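You operate a simulated robot arm through the tools that you are given. There is no shell and no other tool.

You run a simulated robot arm. Do the job below in one go: nothing can be reset, and whatever is moved stays where it is left.

## Task
Clamp the blue webs, lay the green strip on, press it, bars up.
Fine: on the wheeled table; the table's two yellow bars down, strip across the joint, pressed by the thick green bar; that bar up again, yellow bars lifted off the web; other strips stay.

The check looks at the end state, three seconds after you hand in, the way a careful person would. Anything else that was tipped, shoved, dropped, spilled or broken makes it a failure.

## Robot
A 7-joint arm with a two-finger parallel gripper, fixed in place. Base frame: the origin is at the foot of the arm, x ahead of it, y to its left, z up; the work surface is at about z = 0.86. Units: m, rad, N and s.
With the tool pointing down near the work surface it reaches from about 0.38 to 0.8 m from the base axis. Its first joint turns from -2.496 to 2.496 rad. Payload 3 kg.
The tool frame sits at the grasp point between the pads (the TCP): z along the fingers, y along the line on which they close. The tips reach 0.03 m beyond it. The gripper opens to 0.11 m. The fingers are 0.02 m wide and 0.01 m thick; the gripper's body (0.048 by 0.112 m) begins 0.055 m behind the TCP.
Orientation is told as [roll, pitch, yaw] about the base's x, y, z axes, in that order, counted from this pose: with the fingers straight down and closing along the base's y, the tool's x points along the base's -x, its y along +y and its z along -z.

## Interface
- The arm moves only by the tool send_rows. Its arguments are lists of equal length, an entry for each row: "dp": the shift along the tool's x, y, z in m, a list of three; "rot": the turn, a rotation vector about the tool's x, y, z in rad, a list of three; "jaw": the closure in counts, from 0 (fully open) to 255 (shut). In form: {"dp": [[dx, dy, dz], ...], "rot": [[rx, ry, rz], ...], "jaw": [jaw, ...]}. A call has 1 to 20 rows; each row shifts and turns the commanded pose from where the row before left it, along the tool's axes as they then stand. A row lasts 0.2 s, in which the tool goes at most 0.05 m and 0.15 rad; a call with a longer step from one row to the next is refused whole, and so is a gripper value outside its range. A pose out of reach is approached as far as the arm can. The call stops where the force on the tool passes 90 N (or 10 N more than at its start, if that is more) or the arm is blocked; 0.2 s more then pass. Each finger travels about 0.153 m/s and halts on what it meets, pressing with about 23 N; the grip force reading is that of the motor and also rises with nothing between the fingers. The clock runs only during rows and for 0.2 s after the last one: add rows that do not move to give the fingers time. The reply holds the time, the measured pose of the TCP, the force on the tool along the base axes, the opening and the grip force, in the units named above and with some noise, with the torque about the TCP (base axes, N m) and any sound that the robot's microphone picked up.
- Cameras (640 x 400 px; columns grow to the right, rows downward): "scene" is fixed at [0.0506, 0.4997, 1.4625]; the picture's right is [-0.49, -0.87, 0.00], its down [-0.28, 0.15, -0.95] and it looks along [0.83, -0.46, -0.32] (base axes); focal length 214 px, centre (320, 200). "wrist" rides on the gripper at [0.072, 0.017, -0.103] in the tool frame; the picture's right is [-0.23, 0.97, 0.00], its down [-0.76, -0.18, -0.62] and it looks along [-0.61, -0.14, 0.78] (tool axes); focal length 222 px, centre (320, 200).
- snapshot(camera): a new picture of that camera. The clock stands still meanwhile.
- raise_lower(by): slides the trunk up (or, below 0, down) by that many m; the arm rides with it, the base frame stays. It gives what a move gives, with no picture.
- point_at(camera, pixels): for up to 12 pixels [column, row] of the newest picture of that camera ("zoom" is the newest enlarged one), the place [x, y, z] in the base frame of the surface seen there, good to about 0.002 m. The clock stands still meanwhile.
- inspect(camera, box): a new picture of the part [left, top, right, bottom] of that camera's present view, enlarged. The clock stands still meanwhile.
- close_job(): hands the job in; it is judged then, once.

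Open the gripper and draw the arm clear of the work before you hand the job in, unless the task says otherwise.

The tools are called after "Call:" as name(argument=value, ...) on one line, values as JSON. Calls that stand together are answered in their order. send_rows: Moves the arm, as the interface text tells. Its arguments: {"type":"object","properties":{"dp":{"type":"array","items":{"type":"array","items":{"type":"number"}}},"rot":{"type":"array","items":{"type":"array","items":{"type":"number"}}},"jaw":{"type":"array","items":{"type":"number"}}},"required":["dp","rot","jaw"]} The other tools are called the same way: raise_lower (by) slides the trunk up or down; snapshot (camera) takes a picture; point_at (camera, pixels) gives the place of the surface under pixels of a picture; inspect (camera, box) takes an enlarged picture of a part of a camera's view; close_job () hands the job in.

At the start:

```text
time_s: 0.0
ee_pos: [0.2231, 0.3435, 1.3888]
tool_rot: [0.001, -0.001, -0.002]
force: [0.5, 0.4, 0.5]
torque: [-0.04, 0.02, -0.01]
grip_width: 0.1099
grasp_force: 0.1
trunk travel left (down, up): [-0.356, 0.134]
```

scene: 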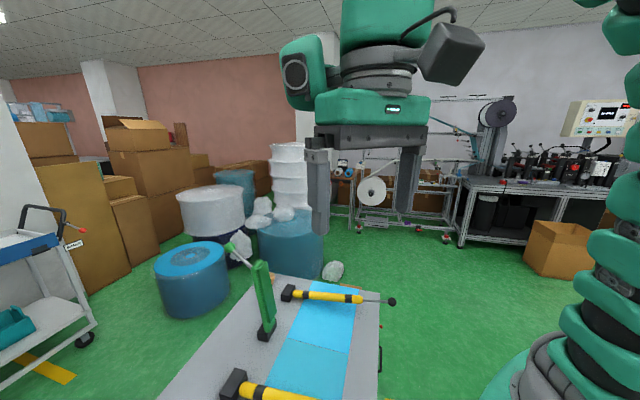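
wrist: 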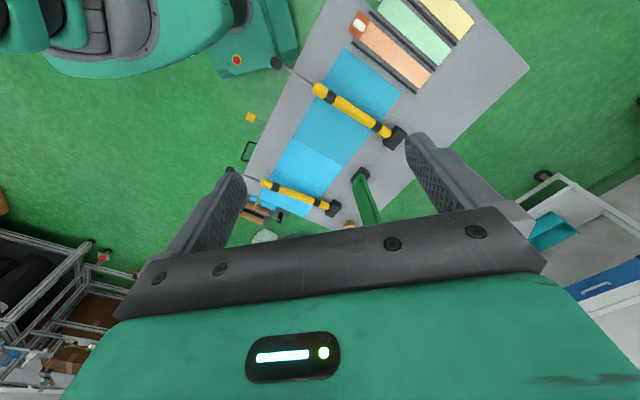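

The start pictures show the table with two yellow bars, a green bar standing up, and three coloured strips in the wrist view (orange, green, yellow). I'll enlarge both views to see details.

Call:
inspect(camera="scene", box=[160, 230, 420, 400])

Call:
inspect(camera="wrist", box=[220, 0, 540, 240])

```text
2.35 times, centred on (290, 315) of scene
```

zoom: 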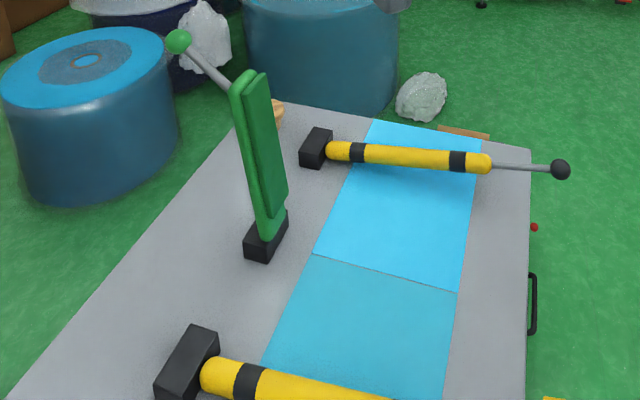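

```text
1.67 times, centred on (380, 120) of wrist
```

zoom: 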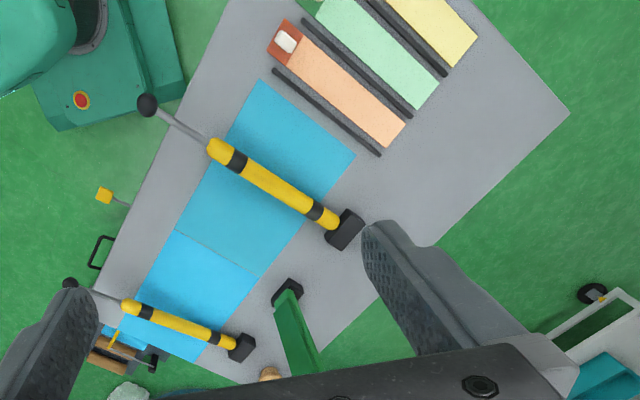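

The zoom shows the near yellow bar with ball at (148,105), hinge block (345,230), the far bar with ball at (70,285), the green bar hinge (287,290), joint line from (177,232) to (260,278), strips in slots at top. I'll measure all those places.

Call:
point_at(camera="zoom", pixels=[[148, 105], [213, 148], [335, 220], [345, 228], [70, 285], [130, 306], [232, 343], [242, 347], [177, 232], [260, 278], [287, 290], [260, 82]])

Call:
point_at(camera="wrist", pixels=[[358, 22], [350, 40], [428, 82], [384, 5], [450, 57], [425, 5], [470, 30], [395, 53], [415, 30], [528, 68], [358, 175], [400, 95]])

Call:
point_at(camera="scene", pixels=[[233, 247], [262, 262], [268, 295], [266, 333], [289, 293], [300, 295], [358, 299], [392, 302], [378, 292], [380, 360], [287, 338], [347, 352]])

```text
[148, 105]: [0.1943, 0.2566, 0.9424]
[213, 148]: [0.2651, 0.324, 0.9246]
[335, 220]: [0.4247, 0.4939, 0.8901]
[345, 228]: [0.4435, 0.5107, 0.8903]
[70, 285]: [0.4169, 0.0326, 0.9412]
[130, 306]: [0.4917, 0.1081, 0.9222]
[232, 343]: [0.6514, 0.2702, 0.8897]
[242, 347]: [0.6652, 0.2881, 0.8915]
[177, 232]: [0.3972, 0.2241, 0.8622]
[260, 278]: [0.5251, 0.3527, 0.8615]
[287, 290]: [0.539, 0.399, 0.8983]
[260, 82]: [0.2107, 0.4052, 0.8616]
```

```text
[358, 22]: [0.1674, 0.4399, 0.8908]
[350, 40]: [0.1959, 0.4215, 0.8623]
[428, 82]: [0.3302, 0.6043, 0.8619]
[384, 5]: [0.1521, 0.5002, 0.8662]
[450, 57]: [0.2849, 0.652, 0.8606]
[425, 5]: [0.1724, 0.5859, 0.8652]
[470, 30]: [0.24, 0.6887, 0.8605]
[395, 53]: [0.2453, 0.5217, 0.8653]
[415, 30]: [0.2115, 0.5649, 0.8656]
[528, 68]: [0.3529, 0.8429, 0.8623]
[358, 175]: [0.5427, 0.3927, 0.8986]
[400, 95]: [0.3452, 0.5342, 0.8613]
```

```text
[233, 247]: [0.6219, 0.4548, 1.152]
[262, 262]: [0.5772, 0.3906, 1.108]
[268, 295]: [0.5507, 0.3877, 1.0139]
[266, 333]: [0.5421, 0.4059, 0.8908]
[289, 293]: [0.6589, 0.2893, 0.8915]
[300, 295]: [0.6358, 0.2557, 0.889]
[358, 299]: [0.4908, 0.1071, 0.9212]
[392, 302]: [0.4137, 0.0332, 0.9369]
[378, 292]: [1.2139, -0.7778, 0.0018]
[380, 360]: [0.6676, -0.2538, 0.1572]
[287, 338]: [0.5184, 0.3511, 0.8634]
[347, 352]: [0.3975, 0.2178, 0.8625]
```

Table axes come out rotated 45°: bars and strips run along (0.707,0.707), joint at (0.40,0.22)–(0.525,0.353), green bar hinge near (0.54,0.395) and knob near (0.62,0.455,1.15). I'll move high up toward the strips and yaw 45° to get a better wrist view of them.

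Call:
send_rows(dp=[[0.007, 0.035, 0], [0.007, 0.035, 0], [0.007, 0.03, 0], [0, 0, 0], [0, 0, 0], [0, 0, 0], [0, 0, 0], [0, 0, 0], [0, 0, 0], [0, 0, 0]], rot=[[0, 0, 0], [0, 0, 0], [0, 0, 0], [0, 0, -0.131], [0, 0, -0.131], [0, 0, -0.131], [0, 0, -0.131], [0, 0, -0.131], [0, 0, -0.13], [0, 0, 0]], jaw=[0, 0, 0, 0, 0, 0, 0, 0, 0, 0])

Call:
snapshot(camera="wrist")

```text
time_s: 2.2
ee_pos: [0.2116, 0.4092, 1.3754]
tool_rot: [0.0, 0.001, 0.788]
force: [-1.0, -0.1, 0.9]
torque: [0.02, -0.05, 0.02]
grip_width: 0.1098
grasp_force: 0.0
out of reach, approached as far as the arm can: row 1, 2, 3
trunk travel left (down, up): [-0.356, 0.134]
```

```text
taken
```

wrist: 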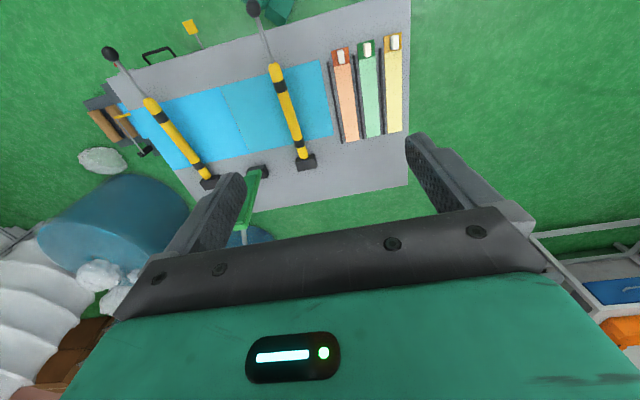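

All three strips show tabs at top (340,58), (367,50), (395,42), tabs on the robot side. I'll enlarge that region.

Call:
inspect(camera="wrist", box=[300, 20, 430, 150])

```text
3.08 times, centred on (365, 85) of wrist
```

zoom: 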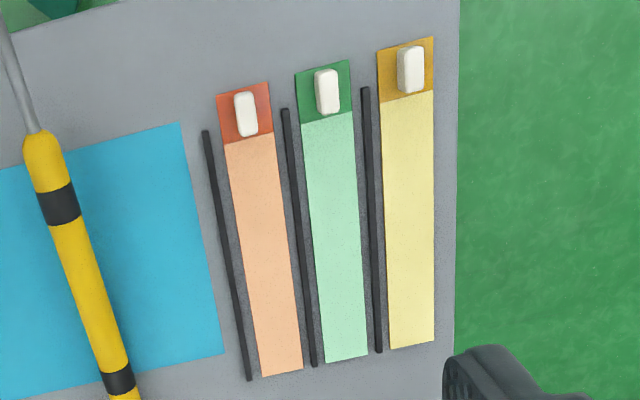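

The green strip has a dark green tab with a white raised grip (327,92), body down to (345,360). I'll measure its corners, grip and the rails.

Call:
point_at(camera="zoom", pixels=[[300, 76], [345, 66], [327, 92], [320, 72], [335, 110], [306, 120], [352, 112], [328, 360], [366, 352], [286, 112], [366, 92], [330, 200]])

Call:
point_at(camera="zoom", pixels=[[314, 362], [378, 348], [246, 114], [410, 68], [244, 378], [206, 134], [182, 124], [222, 352], [458, 200], [318, 92], [338, 92], [266, 84]])

```text
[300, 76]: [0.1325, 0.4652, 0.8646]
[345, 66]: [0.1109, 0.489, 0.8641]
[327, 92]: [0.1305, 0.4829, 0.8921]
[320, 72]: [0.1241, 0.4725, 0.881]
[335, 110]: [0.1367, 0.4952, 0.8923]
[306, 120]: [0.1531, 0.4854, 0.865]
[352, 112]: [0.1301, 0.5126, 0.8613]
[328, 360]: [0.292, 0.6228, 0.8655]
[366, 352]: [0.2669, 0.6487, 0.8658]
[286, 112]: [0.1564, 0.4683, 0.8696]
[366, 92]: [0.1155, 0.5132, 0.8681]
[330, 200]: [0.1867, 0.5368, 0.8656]
```

```text
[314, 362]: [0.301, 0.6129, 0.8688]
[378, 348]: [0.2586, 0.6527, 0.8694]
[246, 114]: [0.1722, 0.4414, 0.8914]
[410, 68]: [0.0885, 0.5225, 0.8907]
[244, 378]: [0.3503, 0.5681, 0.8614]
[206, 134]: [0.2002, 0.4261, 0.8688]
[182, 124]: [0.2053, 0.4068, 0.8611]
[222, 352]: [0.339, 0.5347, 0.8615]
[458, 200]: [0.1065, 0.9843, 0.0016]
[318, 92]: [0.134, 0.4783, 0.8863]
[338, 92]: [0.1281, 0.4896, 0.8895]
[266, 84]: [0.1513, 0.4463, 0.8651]
```

Strip geometry in table axes (u along the web, v across): green strip u≈-0.252, v 0.422–0.648, white grip at about v=0.434, top z=0.892. Now I'll look closer at the green press bar and the yellow bars from the scene camera.

Call:
inspect(camera="scene", box=[210, 230, 320, 350])

```text
3.33 times, centred on (265, 290) of scene
```

zoom: 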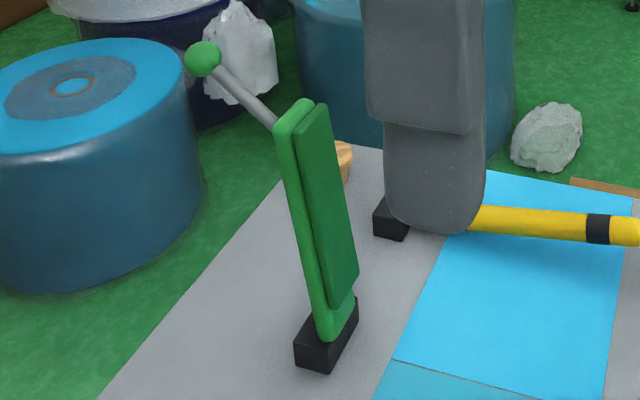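

The press bar is visible in full: knob (203,58), rod to (275,122), pad from (315,110) to (345,300), block at (325,335). A small tan object stands behind it at (343,160). I'll measure these.

Call:
point_at(camera="zoom", pixels=[[203, 58], [240, 95], [268, 118], [285, 110], [290, 180], [315, 300], [315, 112], [350, 270], [335, 320], [330, 345], [343, 160], [344, 178]])

Call:
point_at(camera="zoom", pixels=[[328, 110], [356, 270], [318, 125], [340, 305], [300, 335], [320, 370], [356, 310], [303, 105], [325, 180], [340, 180], [205, 45], [205, 74]])

```text
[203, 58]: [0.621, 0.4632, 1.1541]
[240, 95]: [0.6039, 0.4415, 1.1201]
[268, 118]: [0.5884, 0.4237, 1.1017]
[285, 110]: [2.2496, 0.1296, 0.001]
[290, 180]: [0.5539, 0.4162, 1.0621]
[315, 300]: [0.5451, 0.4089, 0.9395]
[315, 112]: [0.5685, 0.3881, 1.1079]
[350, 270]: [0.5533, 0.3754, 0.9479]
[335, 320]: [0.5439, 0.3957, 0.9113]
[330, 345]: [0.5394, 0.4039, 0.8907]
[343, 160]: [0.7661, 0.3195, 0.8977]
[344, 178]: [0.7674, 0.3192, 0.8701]
```

```text
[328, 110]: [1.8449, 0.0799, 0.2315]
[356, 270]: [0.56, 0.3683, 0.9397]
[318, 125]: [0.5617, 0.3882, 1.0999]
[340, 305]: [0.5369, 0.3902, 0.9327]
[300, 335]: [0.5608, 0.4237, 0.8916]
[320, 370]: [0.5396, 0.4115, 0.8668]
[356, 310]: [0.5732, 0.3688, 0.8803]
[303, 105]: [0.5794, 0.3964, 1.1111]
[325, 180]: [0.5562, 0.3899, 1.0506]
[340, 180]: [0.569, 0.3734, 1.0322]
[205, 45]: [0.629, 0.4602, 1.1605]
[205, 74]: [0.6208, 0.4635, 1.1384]
```

The press pad sits at u≈0.122 over the joint, pad length from z 0.93 to 1.105, hinge near v≈0.67; knob at v≈0.768, z≈1.15. First the yellow bars: I descend with fingers shut to above the near yellow bar's free end (u≈-0.044, v≈0.44).

Call:
send_rows(dp=[[0, -0.012, 0.04], [0, -0.012, 0.04], [0, -0.012, 0.04], [0, -0.012, 0.04], [0, -0.012, 0.04], [0, -0.012, 0.04], [0, -0.012, 0.04], [0, -0.012, 0.04], [0, 0, 0], [0, 0, 0]], rot=[[0, 0, 0], [0, 0, 0], [0, 0, 0], [0, 0, 0], [0, 0, 0], [0, 0, 0], [0, 0, 0], [0, 0, 0], [0, 0, 0], [0, 0, 0]], jaw=[255, 255, 255, 255, 255, 255, 255, 255, 255, 255])

Call:
snapshot(camera="wrist")

Call:
snapshot(camera="scene")

```text
time_s: 4.4
ee_pos: [0.2791, 0.3403, 1.0547]
tool_rot: [0.0, -0.001, 0.786]
force: [-0.9, 0.1, 0.2]
torque: [0.0, -0.02, 0.0]
grip_width: 0.0
grasp_force: 22.9
trunk travel left (down, up): [-0.356, 0.134]
```

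```text
taken
```

wrist: 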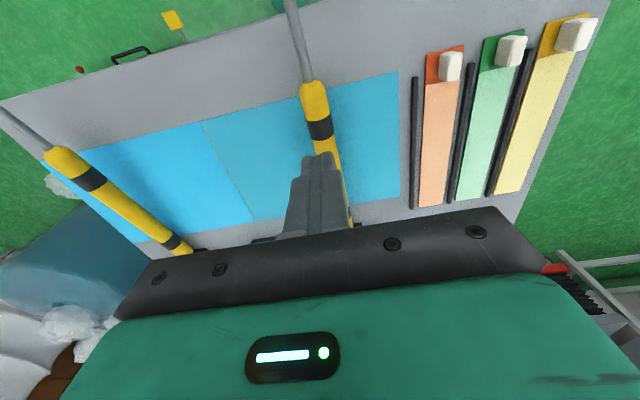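

```text
taken
```

scene: 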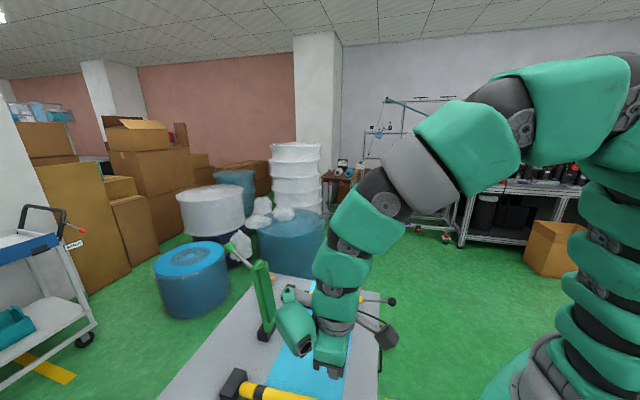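

The shut fingers hover above the near yellow bar (band at (320,128), bar end (313,88)). I'll measure the bar's edges and centre line before pressing.

Call:
inspect(camera="wrist", box=[260, 0, 420, 200])

Call:
point_at(camera="wrist", pixels=[[313, 88], [302, 92], [325, 86], [318, 128], [308, 130], [330, 126], [300, 50], [292, 10], [338, 165], [60, 160], [90, 180], [180, 240]])

```text
2.00 times, centred on (340, 100) of wrist
```

zoom: 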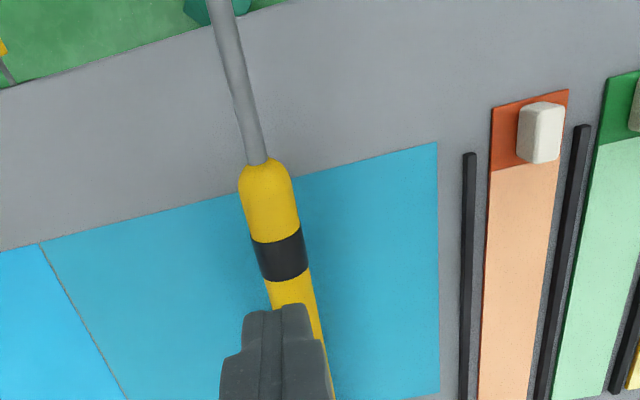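

```text
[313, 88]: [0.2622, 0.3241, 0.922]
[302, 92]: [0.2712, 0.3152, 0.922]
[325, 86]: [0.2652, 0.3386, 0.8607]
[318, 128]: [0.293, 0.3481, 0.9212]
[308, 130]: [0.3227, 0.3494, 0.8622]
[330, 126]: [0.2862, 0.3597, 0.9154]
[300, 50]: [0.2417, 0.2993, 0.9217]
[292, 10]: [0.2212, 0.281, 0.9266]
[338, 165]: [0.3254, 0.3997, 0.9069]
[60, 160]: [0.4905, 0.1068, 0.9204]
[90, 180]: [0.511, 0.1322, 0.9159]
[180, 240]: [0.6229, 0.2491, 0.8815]
```

Bar centre line is at u≈-0.043 and my TCP is at u=-0.043, v=0.438, so it is aligned. Descending to just above the bar (top z≈0.921) and then slowly pushing.

Call:
send_rows(dp=[[0, 0, 0.035], [0, 0, 0.035], [0, 0, 0.025], [0, 0, 0.01], [0, 0, 0.008]], rot=[[0, 0, 0], [0, 0, 0], [0, 0, 0], [0, 0, 0], [0, 0, 0]], jaw=[255, 255, 255, 255, 255])

```text
time_s: 5.6
ee_pos: [0.2777, 0.3402, 0.941]
tool_rot: [0.001, 0.003, 0.786]
force: [-0.2, -0.5, -0.3]
torque: [-0.03, 0.02, 0.0]
grip_width: 0.0001
grasp_force: 22.8
trunk travel left (down, up): [-0.356, 0.134]
```

TCP at 0.941 (tips 0.911) with almost no force; I check whether the bar moved.

Call:
inspect(camera="wrist", box=[240, 0, 440, 220])

Call:
snapshot(camera="scene")

```text
1.82 times, centred on (340, 110) of wrist
```

zoom: 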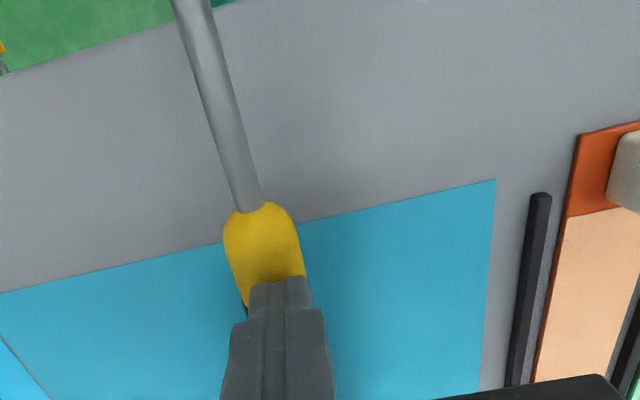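

```text
taken
```

scene: 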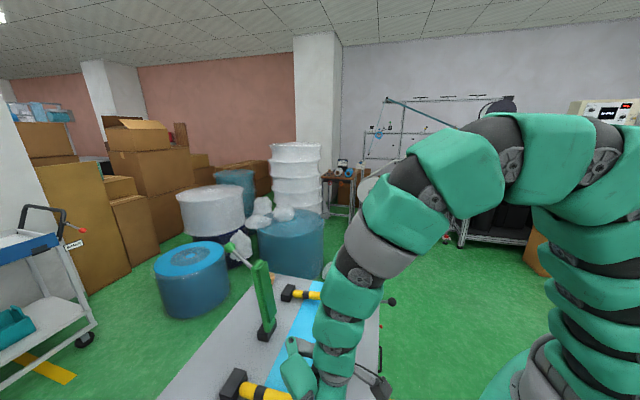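

The finger rests on the bar near its free end; I check the bar's height there.

Call:
point_at(camera="zoom", pixels=[[265, 235], [285, 265], [240, 190], [205, 60]])

Call:
send_rows(dp=[[0, 0, 0.006], [0, 0, 0.006], [0, 0, 0.004], [0, 0, 0.0]], rot=[[0, 0, 0], [0, 0, 0], [0, 0, 0], [0, 0, 0]], jaw=[255, 255, 255, 255])

```text
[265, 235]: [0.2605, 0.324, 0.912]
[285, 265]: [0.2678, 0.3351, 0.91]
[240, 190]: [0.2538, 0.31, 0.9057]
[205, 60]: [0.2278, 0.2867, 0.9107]
```

```text
time_s: 6.6
ee_pos: [0.2779, 0.3399, 0.926]
tool_rot: [0.0, -0.002, 0.785]
force: [-0.6, 0.2, 0.0]
torque: [-0.02, 0.0, 0.02]
grip_width: 0.0001
grasp_force: 23.4
trunk travel left (down, up): [-0.356, 0.134]
```

The bar follows the fingers freely (top now ~0.896). I continue downward in small steps until force builds.

Call:
send_rows(dp=[[0, 0, 0.004], [0, 0, 0.003], [0, 0, 0.003], [0, 0, 0.002], [0, 0, 0]], rot=[[0, 0, 0], [0, 0, 0], [0, 0, 0], [0, 0, 0], [0, 0, 0]], jaw=[255, 255, 255, 255, 255])

```text
time_s: 8.0
ee_pos: [0.2791, 0.3412, 0.919]
tool_rot: [0.002, -0.008, 0.784]
force: [-6.8, -13.3, 52.6]
torque: [-0.6, 0.15, -0.03]
grip_width: 0.0
grasp_force: 22.9
trunk travel left (down, up): [-0.356, 0.134]
stopped in row 5: the force on the tool passed its limit at 92 N (the readings are from after the stop); the commanded pose is now the measured one
```

Contact was firm at TCP z=0.919, bar top ≈0.889, i.e. the bar lies on the web. I lift off to see whether the bar stays down.

Call:
send_rows(dp=[[0, 0, -0.003], [0, 0, -0.02], [0, 0, -0.04], [0, 0, -0.04], [0, 0, -0.02], [0, 0, 0]], rot=[[0, 0, 0], [0, 0, 0], [0, 0, 0], [0, 0, 0], [0, 0, 0], [0, 0, 0]], jaw=[255, 255, 255, 255, 255, 255])

Call:
snapshot(camera="wrist")

```text
time_s: 9.4
ee_pos: [0.2787, 0.3399, 1.0393]
tool_rot: [0.001, -0.006, 0.786]
force: [-0.3, -1.4, 0.3]
torque: [0.04, 0.02, 0.02]
grip_width: 0.0002
grasp_force: 23.0
trunk travel left (down, up): [-0.356, 0.134]
```

```text
taken
```

wrist: 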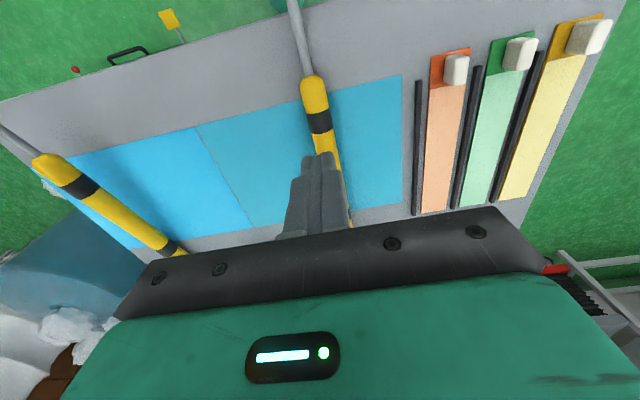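

The picture shows the near bar end at (312,85) and band (320,122). I measure its heights along with the far bar.

Call:
point_at(camera="wrist", pixels=[[313, 85], [319, 122], [303, 55], [293, 15], [337, 160], [50, 165], [85, 187], [60, 158], [42, 170], [160, 238], [20, 145]])

```text
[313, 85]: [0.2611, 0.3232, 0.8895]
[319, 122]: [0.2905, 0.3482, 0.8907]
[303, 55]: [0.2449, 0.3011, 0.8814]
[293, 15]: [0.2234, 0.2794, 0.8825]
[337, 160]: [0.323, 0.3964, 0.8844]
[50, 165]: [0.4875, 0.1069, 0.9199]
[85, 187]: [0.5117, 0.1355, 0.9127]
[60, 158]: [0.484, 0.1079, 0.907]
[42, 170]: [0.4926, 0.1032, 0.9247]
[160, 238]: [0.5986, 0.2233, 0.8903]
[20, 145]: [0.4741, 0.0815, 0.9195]
```

The near bar stays down (top 0.890). Now I shift +0.313 along u to stand over the far bar at u≈0.270, v≈0.44.

Call:
send_rows(dp=[[0, -0.0392, 0], [0, -0.0392, 0], [0, -0.0392, 0], [0, -0.0392, 0], [0, -0.0392, 0], [0, -0.0392, 0], [0, -0.0392, 0], [0, -0.0392, 0], [0, 0, 0]], rot=[[0, 0, 0], [0, 0, 0], [0, 0, 0], [0, 0, 0], [0, 0, 0], [0, 0, 0], [0, 0, 0], [0, 0, 0], [0, 0, 0]], jaw=[255, 255, 255, 255, 255, 255, 255, 255, 255])

Call:
snapshot(camera="wrist")

```text
time_s: 11.4
ee_pos: [0.502, 0.1202, 1.0385]
tool_rot: [0.003, -0.005, 0.785]
force: [0.3, -0.2, 0.0]
torque: [-0.02, 0.0, 0.02]
grip_width: 0.0
grasp_force: 23.4
trunk travel left (down, up): [-0.356, 0.134]
```

```text
taken
```

wrist: 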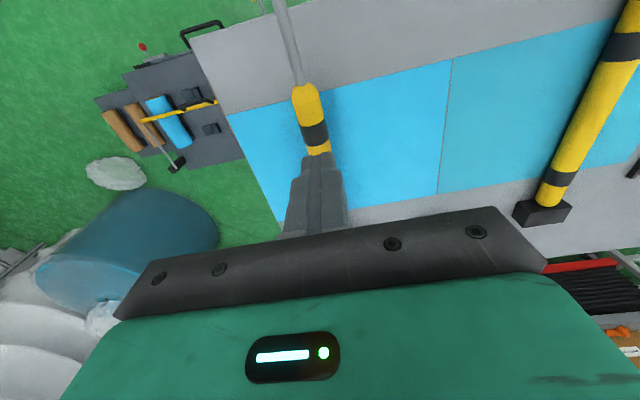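

The finger stands over the far bar (end (303,92), band (314,133)). I measure the bar's edges to confirm centring.

Call:
point_at(camera="wrist", pixels=[[304, 95], [293, 98], [317, 92], [314, 133], [303, 133], [325, 130], [318, 148], [295, 50], [285, 10]])

```text
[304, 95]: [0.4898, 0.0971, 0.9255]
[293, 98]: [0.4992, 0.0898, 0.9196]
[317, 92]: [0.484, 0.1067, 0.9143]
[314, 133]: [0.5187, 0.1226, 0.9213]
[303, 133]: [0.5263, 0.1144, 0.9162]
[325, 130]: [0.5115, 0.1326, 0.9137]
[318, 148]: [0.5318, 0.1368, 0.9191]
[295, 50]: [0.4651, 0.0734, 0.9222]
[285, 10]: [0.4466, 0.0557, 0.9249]
```

The far bar's centre is at u≈0.279, so I shift 8.5 mm further along u and then descend onto it down to about z 0.921.

Call:
send_rows(dp=[[0, -0.0085, 0], [0, 0, 0.035], [0, 0, 0.035], [0, 0, 0.015], [0, 0, 0.01], [0, 0, 0.01], [0, 0, 0.008], [0, 0, 0.003], [0, 0, 0]], rot=[[0, 0, 0], [0, 0, 0], [0, 0, 0], [0, 0, 0], [0, 0, 0], [0, 0, 0], [0, 0, 0], [0, 0, 0], [0, 0, 0]], jaw=[255, 255, 255, 255, 255, 255, 255, 255, 255])

```text
time_s: 13.4
ee_pos: [0.5076, 0.1137, 0.9217]
tool_rot: [0.002, -0.005, 0.786]
force: [-0.3, -1.0, 1.3]
torque: [0.01, -0.02, -0.01]
grip_width: 0.0
grasp_force: 23.1
trunk travel left (down, up): [-0.356, 0.134]
```

Almost at the bottom with little force; I press the last 2–3 mm in 1 mm steps.

Call:
send_rows(dp=[[0, 0, 0.001], [0, 0, 0.001], [0, 0, 0.001], [0, 0, 0]], rot=[[0, 0, 0], [0, 0, 0], [0, 0, 0], [0, 0, 0]], jaw=[255, 255, 255, 255])

```text
time_s: 14.4
ee_pos: [0.5083, 0.1147, 0.9209]
tool_rot: [0.002, -0.005, 0.785]
force: [0.8, -0.5, 1.0]
torque: [0.01, 0.01, 0.02]
grip_width: 0.0
grasp_force: 23.3
trunk travel left (down, up): [-0.356, 0.134]
```

Force is still about zero at z≈0.920, so I go on a few more millimetres.

Call:
send_rows(dp=[[0, 0, 0.001], [0, 0, 0.001], [0, 0, 0]], rot=[[0, 0, 0], [0, 0, 0], [0, 0, 0]], jaw=[255, 255, 255])

```text
time_s: 15.2
ee_pos: [0.508, 0.1146, 0.9194]
tool_rot: [-0.001, -0.008, 0.787]
force: [1.3, 0.2, 11.4]
torque: [-0.07, 0.04, -0.01]
grip_width: 0.0
grasp_force: 23.3
trunk travel left (down, up): [-0.356, 0.134]
```

Force is now 11 N up: the bar is in contact with the web. One more 1 mm for a firm seat, then lift off and look.

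Call:
send_rows(dp=[[0, 0, 0.001], [0, 0, 0], [0, 0, -0.02], [0, 0, -0.04], [0, 0, -0.04], [0, 0, -0.02], [0, 0, 0]], rot=[[0, 0, 0], [0, 0, 0], [0, 0, 0], [0, 0, 0], [0, 0, 0], [0, 0, 0], [0, 0, 0]], jaw=[255, 255, 255, 255, 255, 255, 255])

Call:
snapshot(camera="wrist")

Call:
snapshot(camera="scene")

```text
time_s: 16.8
ee_pos: [0.5062, 0.1156, 1.0384]
tool_rot: [0.003, -0.007, 0.787]
force: [0.3, -0.8, 0.6]
torque: [-0.01, 0.02, 0.02]
grip_width: 0.0
grasp_force: 22.8
trunk travel left (down, up): [-0.356, 0.134]
```

```text
taken
```

wrist: 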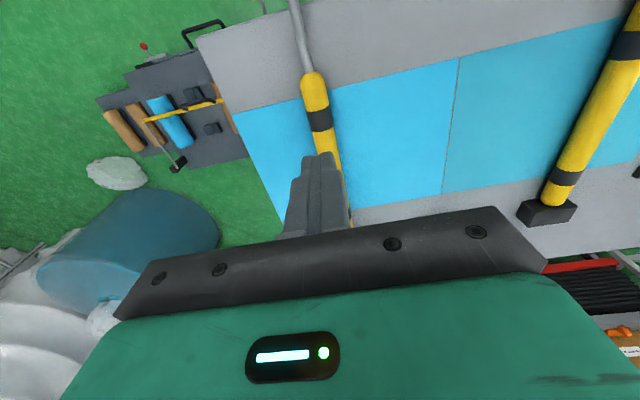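

```text
taken
```

scene: 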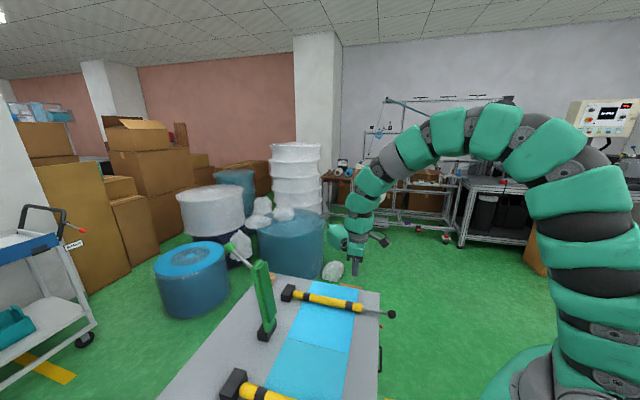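

Both yellow bars look flat now. I verify heights and re-measure the joint line, which runs from (458,58) to (443,193), plus web edges.

Call:
point_at(camera="wrist", pixels=[[313, 85], [319, 120], [300, 40], [458, 58], [443, 193], [451, 125], [455, 85], [446, 165], [330, 90], [240, 112], [445, 194], [620, 50]])

Call:
point_at(camera="scene", pixels=[[355, 308], [392, 314], [330, 301], [287, 338], [347, 352], [301, 303], [355, 322]])

```text
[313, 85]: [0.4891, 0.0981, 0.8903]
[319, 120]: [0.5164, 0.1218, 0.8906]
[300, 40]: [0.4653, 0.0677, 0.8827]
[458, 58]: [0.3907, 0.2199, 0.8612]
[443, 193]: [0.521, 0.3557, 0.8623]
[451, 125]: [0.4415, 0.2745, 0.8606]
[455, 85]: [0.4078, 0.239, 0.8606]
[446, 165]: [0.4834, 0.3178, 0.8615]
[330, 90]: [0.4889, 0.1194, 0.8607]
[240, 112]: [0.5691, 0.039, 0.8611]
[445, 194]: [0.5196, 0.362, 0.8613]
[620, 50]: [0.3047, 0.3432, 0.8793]
```

```text
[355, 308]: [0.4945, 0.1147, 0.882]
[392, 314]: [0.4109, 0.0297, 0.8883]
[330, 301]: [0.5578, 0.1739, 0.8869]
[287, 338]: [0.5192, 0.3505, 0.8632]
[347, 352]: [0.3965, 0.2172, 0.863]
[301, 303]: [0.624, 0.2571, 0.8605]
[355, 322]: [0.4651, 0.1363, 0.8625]
```

Far bar is flat too (top 0.890); joint line is at u≈0.120, web v 0.432–0.620. Now I travel back along u to above the green strip's white grip, opening the jaw only partly (~0.05 m) so neighbours aren't touched.

Call:
send_rows(dp=[[0, 0.044, 0], [0, 0.044, 0], [0, 0.044, 0], [0, 0.044, 0], [0, 0.044, 0], [0, 0.044, 0], [0, 0.044, 0], [0, 0.044, 0], [0, 0.044, 0], [0, 0.044, 0], [0, 0.044, 0], [0.005, 0.044, 0], [0, 0, 0], [0, 0, 0]], rot=[[0, 0, 0], [0, 0, 0], [0, 0, 0], [0, 0, 0], [0, 0, 0], [0, 0, 0], [0, 0, 0], [0, 0, 0], [0, 0, 0], [0, 0, 0], [0, 0, 0], [0, 0, 0], [0, 0, 0], [0, 0, 0]], jaw=[255, 255, 255, 255, 255, 255, 255, 255, 200, 139, 139, 139, 139, 139])

Call:
snapshot(camera="wrist")

```text
time_s: 19.8
ee_pos: [0.1315, 0.4821, 1.039]
tool_rot: [0.002, -0.006, 0.784]
force: [0.3, 0.2, -0.8]
torque: [-0.02, 0.0, -0.02]
grip_width: 0.05
grasp_force: 0.0
trunk travel left (down, up): [-0.356, 0.134]
```

```text
taken
```

wrist: 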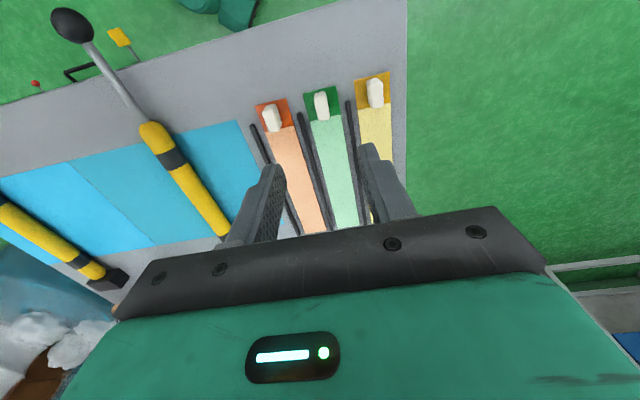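

The fingers straddle the green strip; the white grip is at (321,103). I enlarge to measure the grip precisely.

Call:
inspect(camera="wrist", box=[240, 50, 420, 160])

```text
3.56 times, centred on (330, 105) of wrist
```

zoom: 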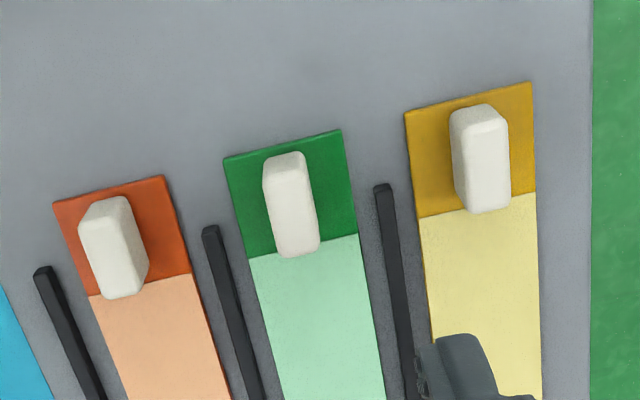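

Call:
point_at(camera="zoom", pixels=[[282, 160], [295, 235], [290, 200], [270, 205], [310, 205], [265, 175], [302, 160], [317, 235], [228, 165], [340, 132], [250, 256], [357, 236]])

Call:
point_at(camera="zoom", pixels=[[120, 250], [480, 150], [210, 230], [382, 188], [285, 395], [378, 395], [295, 250], [280, 252]])

```text
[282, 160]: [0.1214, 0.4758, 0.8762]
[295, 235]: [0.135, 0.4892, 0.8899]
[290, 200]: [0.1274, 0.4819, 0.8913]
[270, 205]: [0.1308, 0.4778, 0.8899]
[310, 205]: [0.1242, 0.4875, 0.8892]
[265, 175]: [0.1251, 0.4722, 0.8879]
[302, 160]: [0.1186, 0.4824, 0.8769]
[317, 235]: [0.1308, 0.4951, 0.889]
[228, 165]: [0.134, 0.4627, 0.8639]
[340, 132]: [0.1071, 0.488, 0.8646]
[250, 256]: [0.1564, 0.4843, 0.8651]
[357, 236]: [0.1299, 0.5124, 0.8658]
```

```text
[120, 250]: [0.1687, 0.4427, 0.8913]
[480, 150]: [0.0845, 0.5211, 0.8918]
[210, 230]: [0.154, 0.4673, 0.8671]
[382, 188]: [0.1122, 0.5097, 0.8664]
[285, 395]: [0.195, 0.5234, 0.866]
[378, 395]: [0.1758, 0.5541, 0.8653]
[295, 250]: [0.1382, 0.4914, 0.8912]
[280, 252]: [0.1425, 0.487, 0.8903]
```

Grip centre is u≈-0.251, v≈0.434, 12 mm wide; TCP is at u=-0.248. The rails start at v≈0.44, ±0.03 from centre, so I narrow the jaw to ~0.028 m, shift 3 mm, and descend to z≈0.900.

Call:
send_rows(dp=[[0, 0.0033, 0], [0, 0, 0], [0, 0, 0.04], [0, 0, 0.04], [0, 0, 0.03], [0, 0, 0]], rot=[[0, 0, 0], [0, 0, 0], [0, 0, 0], [0, 0, 0], [0, 0, 0], [0, 0, 0]], jaw=[190, 190, 190, 190, 190, 190])

Call:
snapshot(camera="wrist")

```text
time_s: 21.2
ee_pos: [0.1304, 0.4863, 0.9268]
tool_rot: [0.0, -0.008, 0.785]
force: [-0.3, 0.2, -0.2]
torque: [0.02, 0.03, 0.01]
grip_width: 0.0281
grasp_force: 0.0
trunk travel left (down, up): [-0.356, 0.134]
```

```text
taken
```

wrist: 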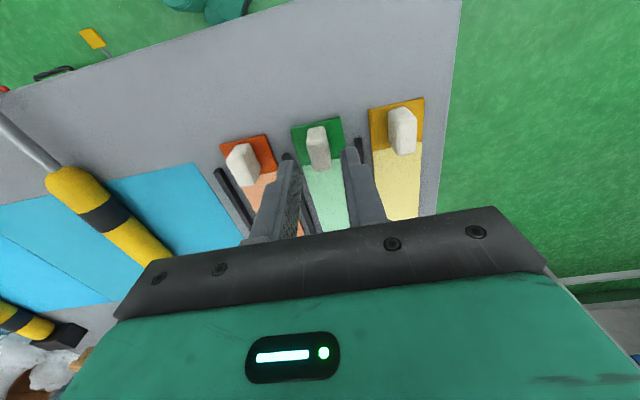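

Aligned: TCP u=-0.252, v=0.436, fingertips flank the white grip. Descending the last 27 mm.

Call:
send_rows(dp=[[0.001, 0, 0.012], [0.001, 0, 0.01], [0, 0, 0.005], [0, 0, 0]], rot=[[0, 0, 0], [0, 0, 0], [0, 0, 0], [0, 0, 0]], jaw=[190, 190, 190, 190])

Call:
snapshot(camera="wrist")

```text
time_s: 22.2
ee_pos: [0.1276, 0.4842, 0.9006]
tool_rot: [0.001, -0.006, 0.782]
force: [0.7, 0.0, -0.5]
torque: [0.01, -0.02, 0.0]
grip_width: 0.0281
grasp_force: 0.1
trunk travel left (down, up): [-0.356, 0.134]
```

```text
taken
```

wrist: 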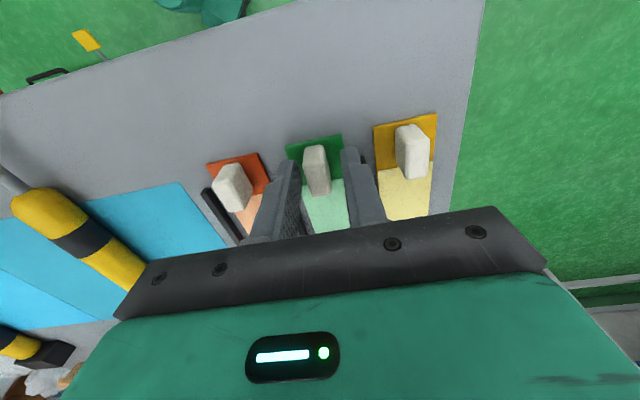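

The grip at (316,170) is between the fingers with no force. Closing on it.

Call:
send_rows(dp=[[0, 0, 0], [0, 0, 0], [0, 0, 0], [0, 0, 0]], rot=[[0, 0, 0], [0, 0, 0], [0, 0, 0], [0, 0, 0]], jaw=[220, 255, 255, 255])

Call:
inspect(camera="wrist", box=[200, 100, 440, 250])

```text
time_s: 23.2
ee_pos: [0.1289, 0.4839, 0.9007]
tool_rot: [0.003, -0.007, 0.786]
force: [0.4, -0.3, 0.5]
torque: [0.02, 0.01, -0.01]
grip_width: 0.0128
grasp_force: 22.8
trunk travel left (down, up): [-0.356, 0.134]
```

```text
2.67 times, centred on (320, 175) of wrist
```

zoom: 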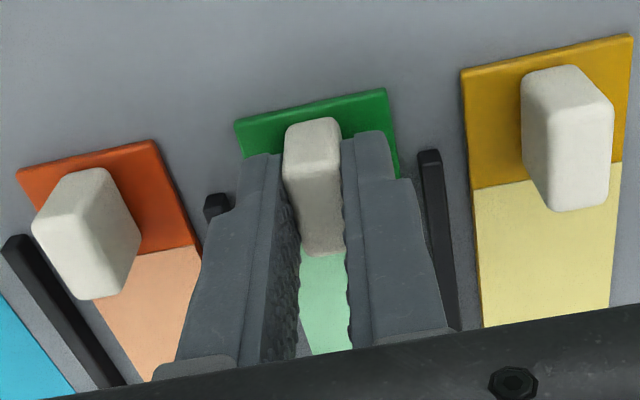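

The grip is held at 0.0128 m opening. Lifting straight up slowly and looking.

Call:
send_rows(dp=[[0, 0, -0.005], [0, 0, -0.01], [0, 0, -0.02], [0, 0, -0.03], [0, 0, 0]], rot=[[0, 0, 0], [0, 0, 0], [0, 0, 0], [0, 0, 0], [0, 0, 0]], jaw=[255, 255, 255, 255, 255])

Call:
snapshot(camera="wrist")

Call:
snapshot(camera="scene")

```text
time_s: 24.4
ee_pos: [0.1241, 0.4843, 0.9645]
tool_rot: [0.001, -0.004, 0.785]
force: [0.0, 0.4, -0.8]
torque: [-0.03, 0.05, 0.0]
grip_width: 0.0125
grasp_force: 22.9
trunk travel left (down, up): [-0.356, 0.134]
```

```text
taken
```

wrist: 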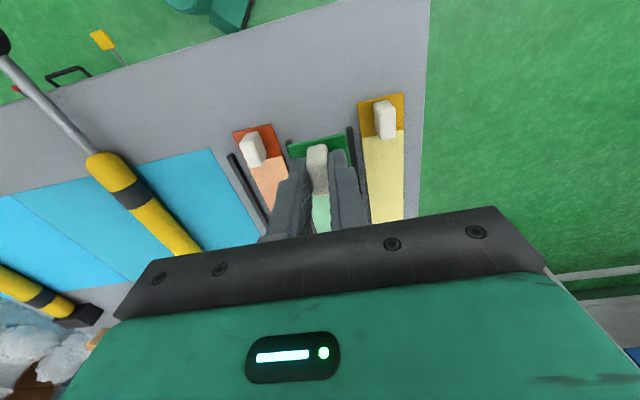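

```text
taken
```

scene: 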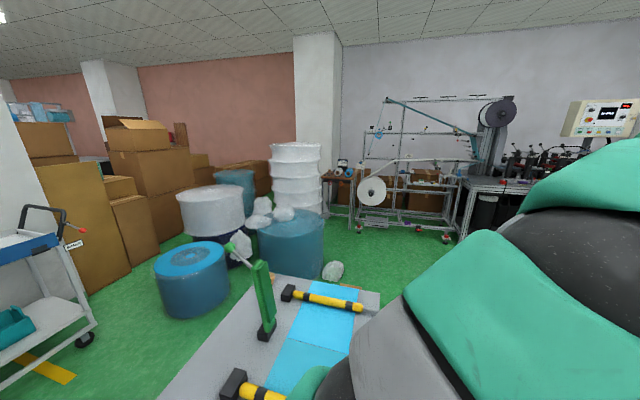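

The strip hangs level in the gripper. I lift to z≈1.06, move -22 mm in v, then travel +0.371 along u to the joint, slowly.

Call:
send_rows(dp=[[0, 0, -0.03], [0, 0, -0.035], [0, 0, -0.03], [0.011, 0, 0], [0.0115, 0, 0], [0, -0.02, 0], [0, -0.031, 0], [0, -0.032, 0], [0, -0.032, 0], [0, -0.032, 0], [0, -0.032, 0], [0, -0.032, 0], [0, -0.032, 0], [0, -0.032, 0], [0, -0.032, 0], [0, -0.032, 0], [0, -0.02, 0], [0, -0.012, 0], [0, 0, 0]], rot=[[0, 0, 0], [0, 0, 0], [0, 0, 0], [0, 0, 0], [0, 0, 0], [0, 0, 0], [0, 0, 0], [0, 0, 0], [0, 0, 0], [0, 0, 0], [0, 0, 0], [0, 0, 0], [0, 0, 0], [0, 0, 0], [0, 0, 0], [0, 0, 0], [0, 0, 0], [0, 0, 0], [0, 0, 0]], jaw=[255, 255, 255, 255, 255, 255, 255, 255, 255, 255, 255, 255, 255, 255, 255, 255, 255, 255, 255])

Call:
snapshot(camera="wrist")

Call:
inspect(camera="scene", box=[200, 230, 420, 400])

```text
time_s: 28.4
ee_pos: [0.3709, 0.2066, 1.0598]
tool_rot: [0.002, -0.005, 0.786]
force: [-0.2, 0.0, -0.1]
torque: [0.01, 0.02, -0.01]
grip_width: 0.0127
grasp_force: 22.5
trunk travel left (down, up): [-0.356, 0.134]
```

```text
taken
```

wrist: 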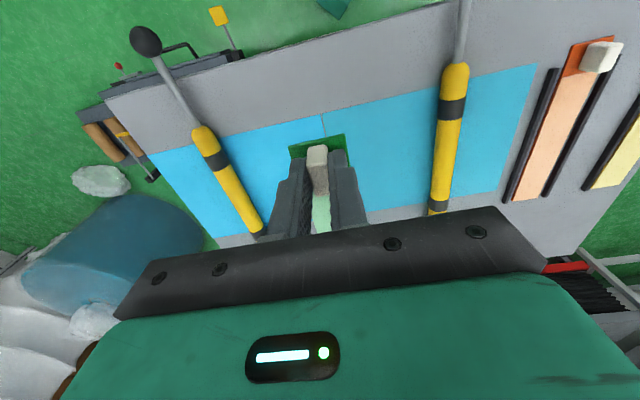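

```text
2.35 times, centred on (310, 315) of scene
```

zoom: 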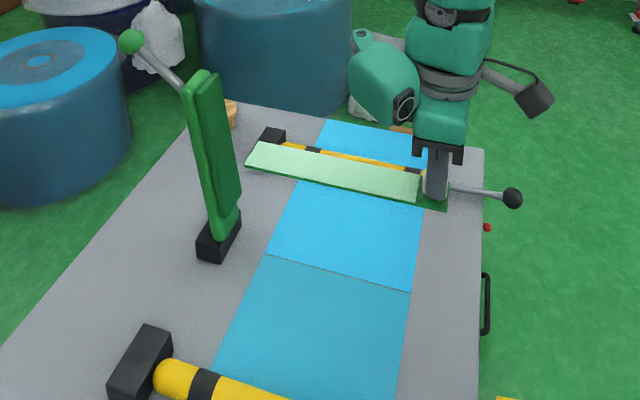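

The strip hangs level over the web; the joint shows at (324,118) just beyond the tab in the wrist view. I measure joint and strip position.

Call:
point_at(camera="wrist", pixels=[[323, 115], [324, 125], [325, 132], [290, 148], [344, 136], [292, 157], [347, 150], [316, 150]])

Call:
point_at(camera="zoom", pixels=[[268, 256], [411, 290], [340, 273], [252, 148], [248, 166], [420, 172], [415, 200], [445, 205]])

```text
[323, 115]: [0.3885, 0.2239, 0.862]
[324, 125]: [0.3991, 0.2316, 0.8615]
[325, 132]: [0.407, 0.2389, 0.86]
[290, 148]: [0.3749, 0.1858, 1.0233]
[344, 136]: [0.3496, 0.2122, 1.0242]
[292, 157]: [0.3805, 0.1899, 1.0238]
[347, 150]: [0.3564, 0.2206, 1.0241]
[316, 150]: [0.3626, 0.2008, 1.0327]
```

```text
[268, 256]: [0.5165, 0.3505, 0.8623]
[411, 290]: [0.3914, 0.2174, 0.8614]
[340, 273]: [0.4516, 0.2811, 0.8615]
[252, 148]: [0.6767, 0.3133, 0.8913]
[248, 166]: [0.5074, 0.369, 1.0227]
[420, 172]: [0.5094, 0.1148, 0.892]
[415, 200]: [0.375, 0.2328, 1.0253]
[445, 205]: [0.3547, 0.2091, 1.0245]
```

Strip centre is at u≈0.116 and the joint at u≈0.119, body v 0.430–0.622 covers the web. I shift 3.5 mm along u and lower to just above the web.

Call:
send_rows(dp=[[0, -0.0035, 0], [0, 0, 0.035], [0, 0, 0.035], [0, 0, 0.035], [0, 0, 0.025], [0, 0, 0.015], [0, 0, 0.008], [0, 0, 0]], rot=[[0, 0, 0], [0, 0, 0], [0, 0, 0], [0, 0, 0], [0, 0, 0], [0, 0, 0], [0, 0, 0], [0, 0, 0]], jaw=[255, 255, 255, 255, 255, 255, 255, 255])

Call:
inspect(camera="scene", box=[200, 230, 420, 400])

Call:
snapshot(camera="wrist")

```text
time_s: 30.2
ee_pos: [0.3761, 0.2017, 0.9083]
tool_rot: [0.003, -0.006, 0.786]
force: [-0.2, 0.5, -0.1]
torque: [0.03, 0.01, 0.03]
grip_width: 0.0124
grasp_force: 23.5
trunk travel left (down, up): [-0.356, 0.134]
```

```text
2.35 times, centred on (310, 315) of scene
```

zoom: 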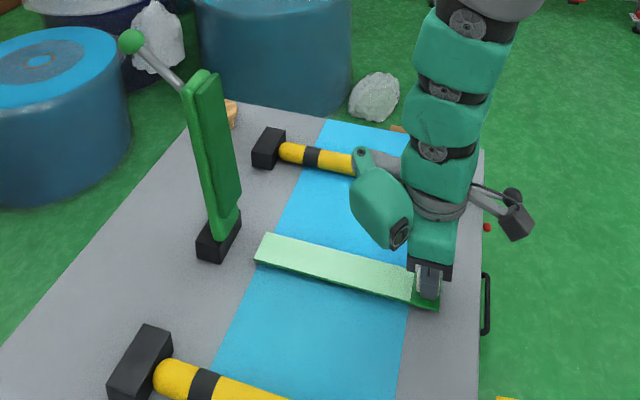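

```text
taken
```

wrist: 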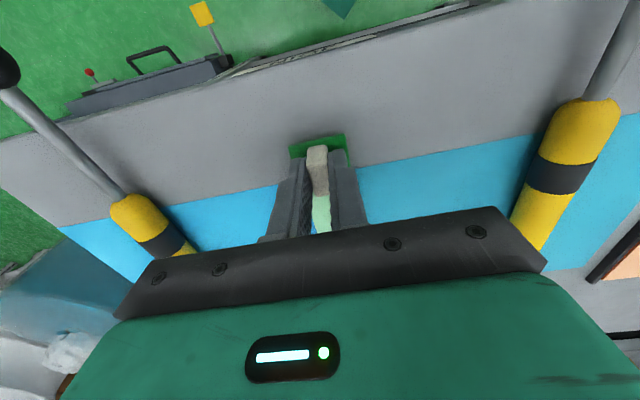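

The strip is about 8 mm above the web. I check its place in the scene zoom: corners (257,258), (268,236), boundary (410,300), end (437,306).

Call:
point_at(camera="zoom", pixels=[[259, 258], [270, 238], [340, 268], [400, 285], [408, 300], [435, 304], [350, 262], [335, 280]])

Call:
point_at(camera="wrist", pixels=[[292, 148], [343, 137], [293, 155], [347, 148], [318, 155]])

```text
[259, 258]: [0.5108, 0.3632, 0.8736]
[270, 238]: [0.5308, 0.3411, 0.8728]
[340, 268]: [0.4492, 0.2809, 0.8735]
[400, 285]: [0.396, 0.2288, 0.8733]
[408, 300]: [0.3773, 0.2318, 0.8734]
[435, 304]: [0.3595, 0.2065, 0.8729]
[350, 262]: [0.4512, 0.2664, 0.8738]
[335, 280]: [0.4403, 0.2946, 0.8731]
```

```text
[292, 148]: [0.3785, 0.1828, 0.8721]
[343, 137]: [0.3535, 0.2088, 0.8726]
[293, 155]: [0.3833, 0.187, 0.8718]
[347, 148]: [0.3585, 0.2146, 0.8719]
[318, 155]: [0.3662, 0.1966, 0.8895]
```

Strip centre u≈0.120 on the joint (0.1195), level at top z≈0.873. Lowering the last ~7.5 mm in small steps.

Call:
send_rows(dp=[[0, 0, 0.003], [0, 0, 0.002], [0, 0, 0.0015], [0, 0, 0.0]], rot=[[0, 0, 0], [0, 0, 0], [0, 0, 0], [0, 0, 0]], jaw=[255, 255, 255, 255])

Call:
inspect(camera="scene", box=[200, 230, 420, 400])

```text
time_s: 31.2
ee_pos: [0.3748, 0.2034, 0.9001]
tool_rot: [0.002, -0.007, 0.786]
force: [1.2, 0.2, 5.7]
torque: [0.13, -0.17, -0.01]
grip_width: 0.0124
grasp_force: 22.3
trunk travel left (down, up): [-0.356, 0.134]
```

```text
2.35 times, centred on (310, 315) of scene
```

zoom: 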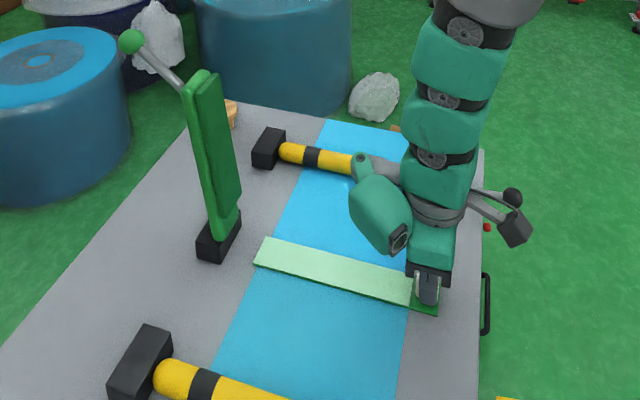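

Contact: 5.7 N upward at TCP z=0.900, the strip lies on the web. Opening the jaw to 0.028 m and lifting straight off.

Call:
send_rows(dp=[[0, 0, 0], [0, 0, 0], [0, 0, 0], [0, 0, -0.01], [0, 0, -0.03], [0, 0, -0.04], [0, 0, -0.04], [0, 0, -0.04], [0, 0, 0]], rot=[[0, 0, 0], [0, 0, 0], [0, 0, 0], [0, 0, 0], [0, 0, 0], [0, 0, 0], [0, 0, 0], [0, 0, 0], [0, 0, 0]], jaw=[215, 190, 190, 190, 190, 190, 190, 190, 190])

Call:
snapshot(camera="wrist")

Call:
inspect(camera="scene", box=[200, 230, 420, 400])

```text
time_s: 33.2
ee_pos: [0.376, 0.2049, 1.06]
tool_rot: [0.002, -0.005, 0.784]
force: [0.3, 0.3, -0.3]
torque: [0.0, 0.0, -0.03]
grip_width: 0.028
grasp_force: 0.1
trunk travel left (down, up): [-0.356, 0.134]
```

```text
taken
```

wrist: 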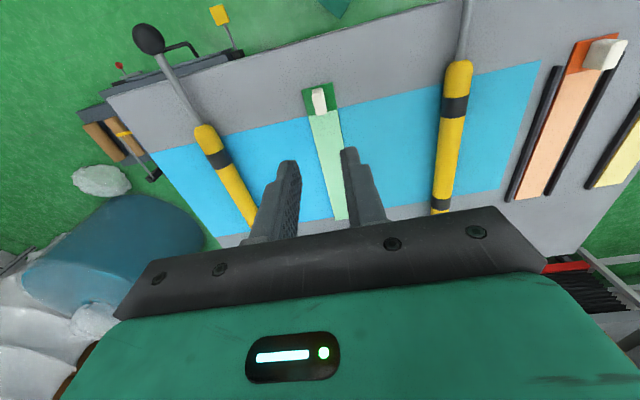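

```text
2.35 times, centred on (310, 315) of scene
```

zoom: 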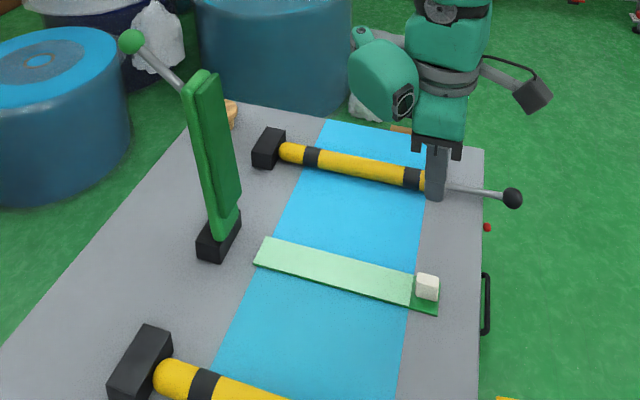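

The strip lies across the web with its tab and grip outside the near web edge. I verify its corners, and re-check the knob location in the scene zoom.

Call:
point_at(camera="wrist", pixels=[[303, 92], [332, 85], [308, 116], [339, 108], [332, 218], [347, 216], [319, 100], [300, 118], [346, 107]])

Call:
point_at(camera="zoom", pixels=[[131, 41], [131, 30], [131, 53], [120, 41], [142, 41], [160, 65], [180, 85], [256, 262], [268, 241], [427, 287]])

```text
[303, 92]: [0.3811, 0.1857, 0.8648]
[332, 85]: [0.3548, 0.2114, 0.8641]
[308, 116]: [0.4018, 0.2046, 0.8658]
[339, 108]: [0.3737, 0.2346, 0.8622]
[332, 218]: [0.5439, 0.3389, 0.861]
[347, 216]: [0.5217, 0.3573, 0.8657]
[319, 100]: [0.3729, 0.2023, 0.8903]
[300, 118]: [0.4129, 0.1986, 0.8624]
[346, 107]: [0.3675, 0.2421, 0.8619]
```

```text
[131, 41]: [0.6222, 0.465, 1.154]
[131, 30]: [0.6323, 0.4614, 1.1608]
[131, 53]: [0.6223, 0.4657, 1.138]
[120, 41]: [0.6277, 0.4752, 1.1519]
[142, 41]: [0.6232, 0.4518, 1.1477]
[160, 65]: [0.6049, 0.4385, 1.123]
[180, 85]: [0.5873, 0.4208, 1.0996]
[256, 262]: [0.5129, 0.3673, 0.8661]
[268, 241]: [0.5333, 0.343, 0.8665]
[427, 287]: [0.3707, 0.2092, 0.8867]
```

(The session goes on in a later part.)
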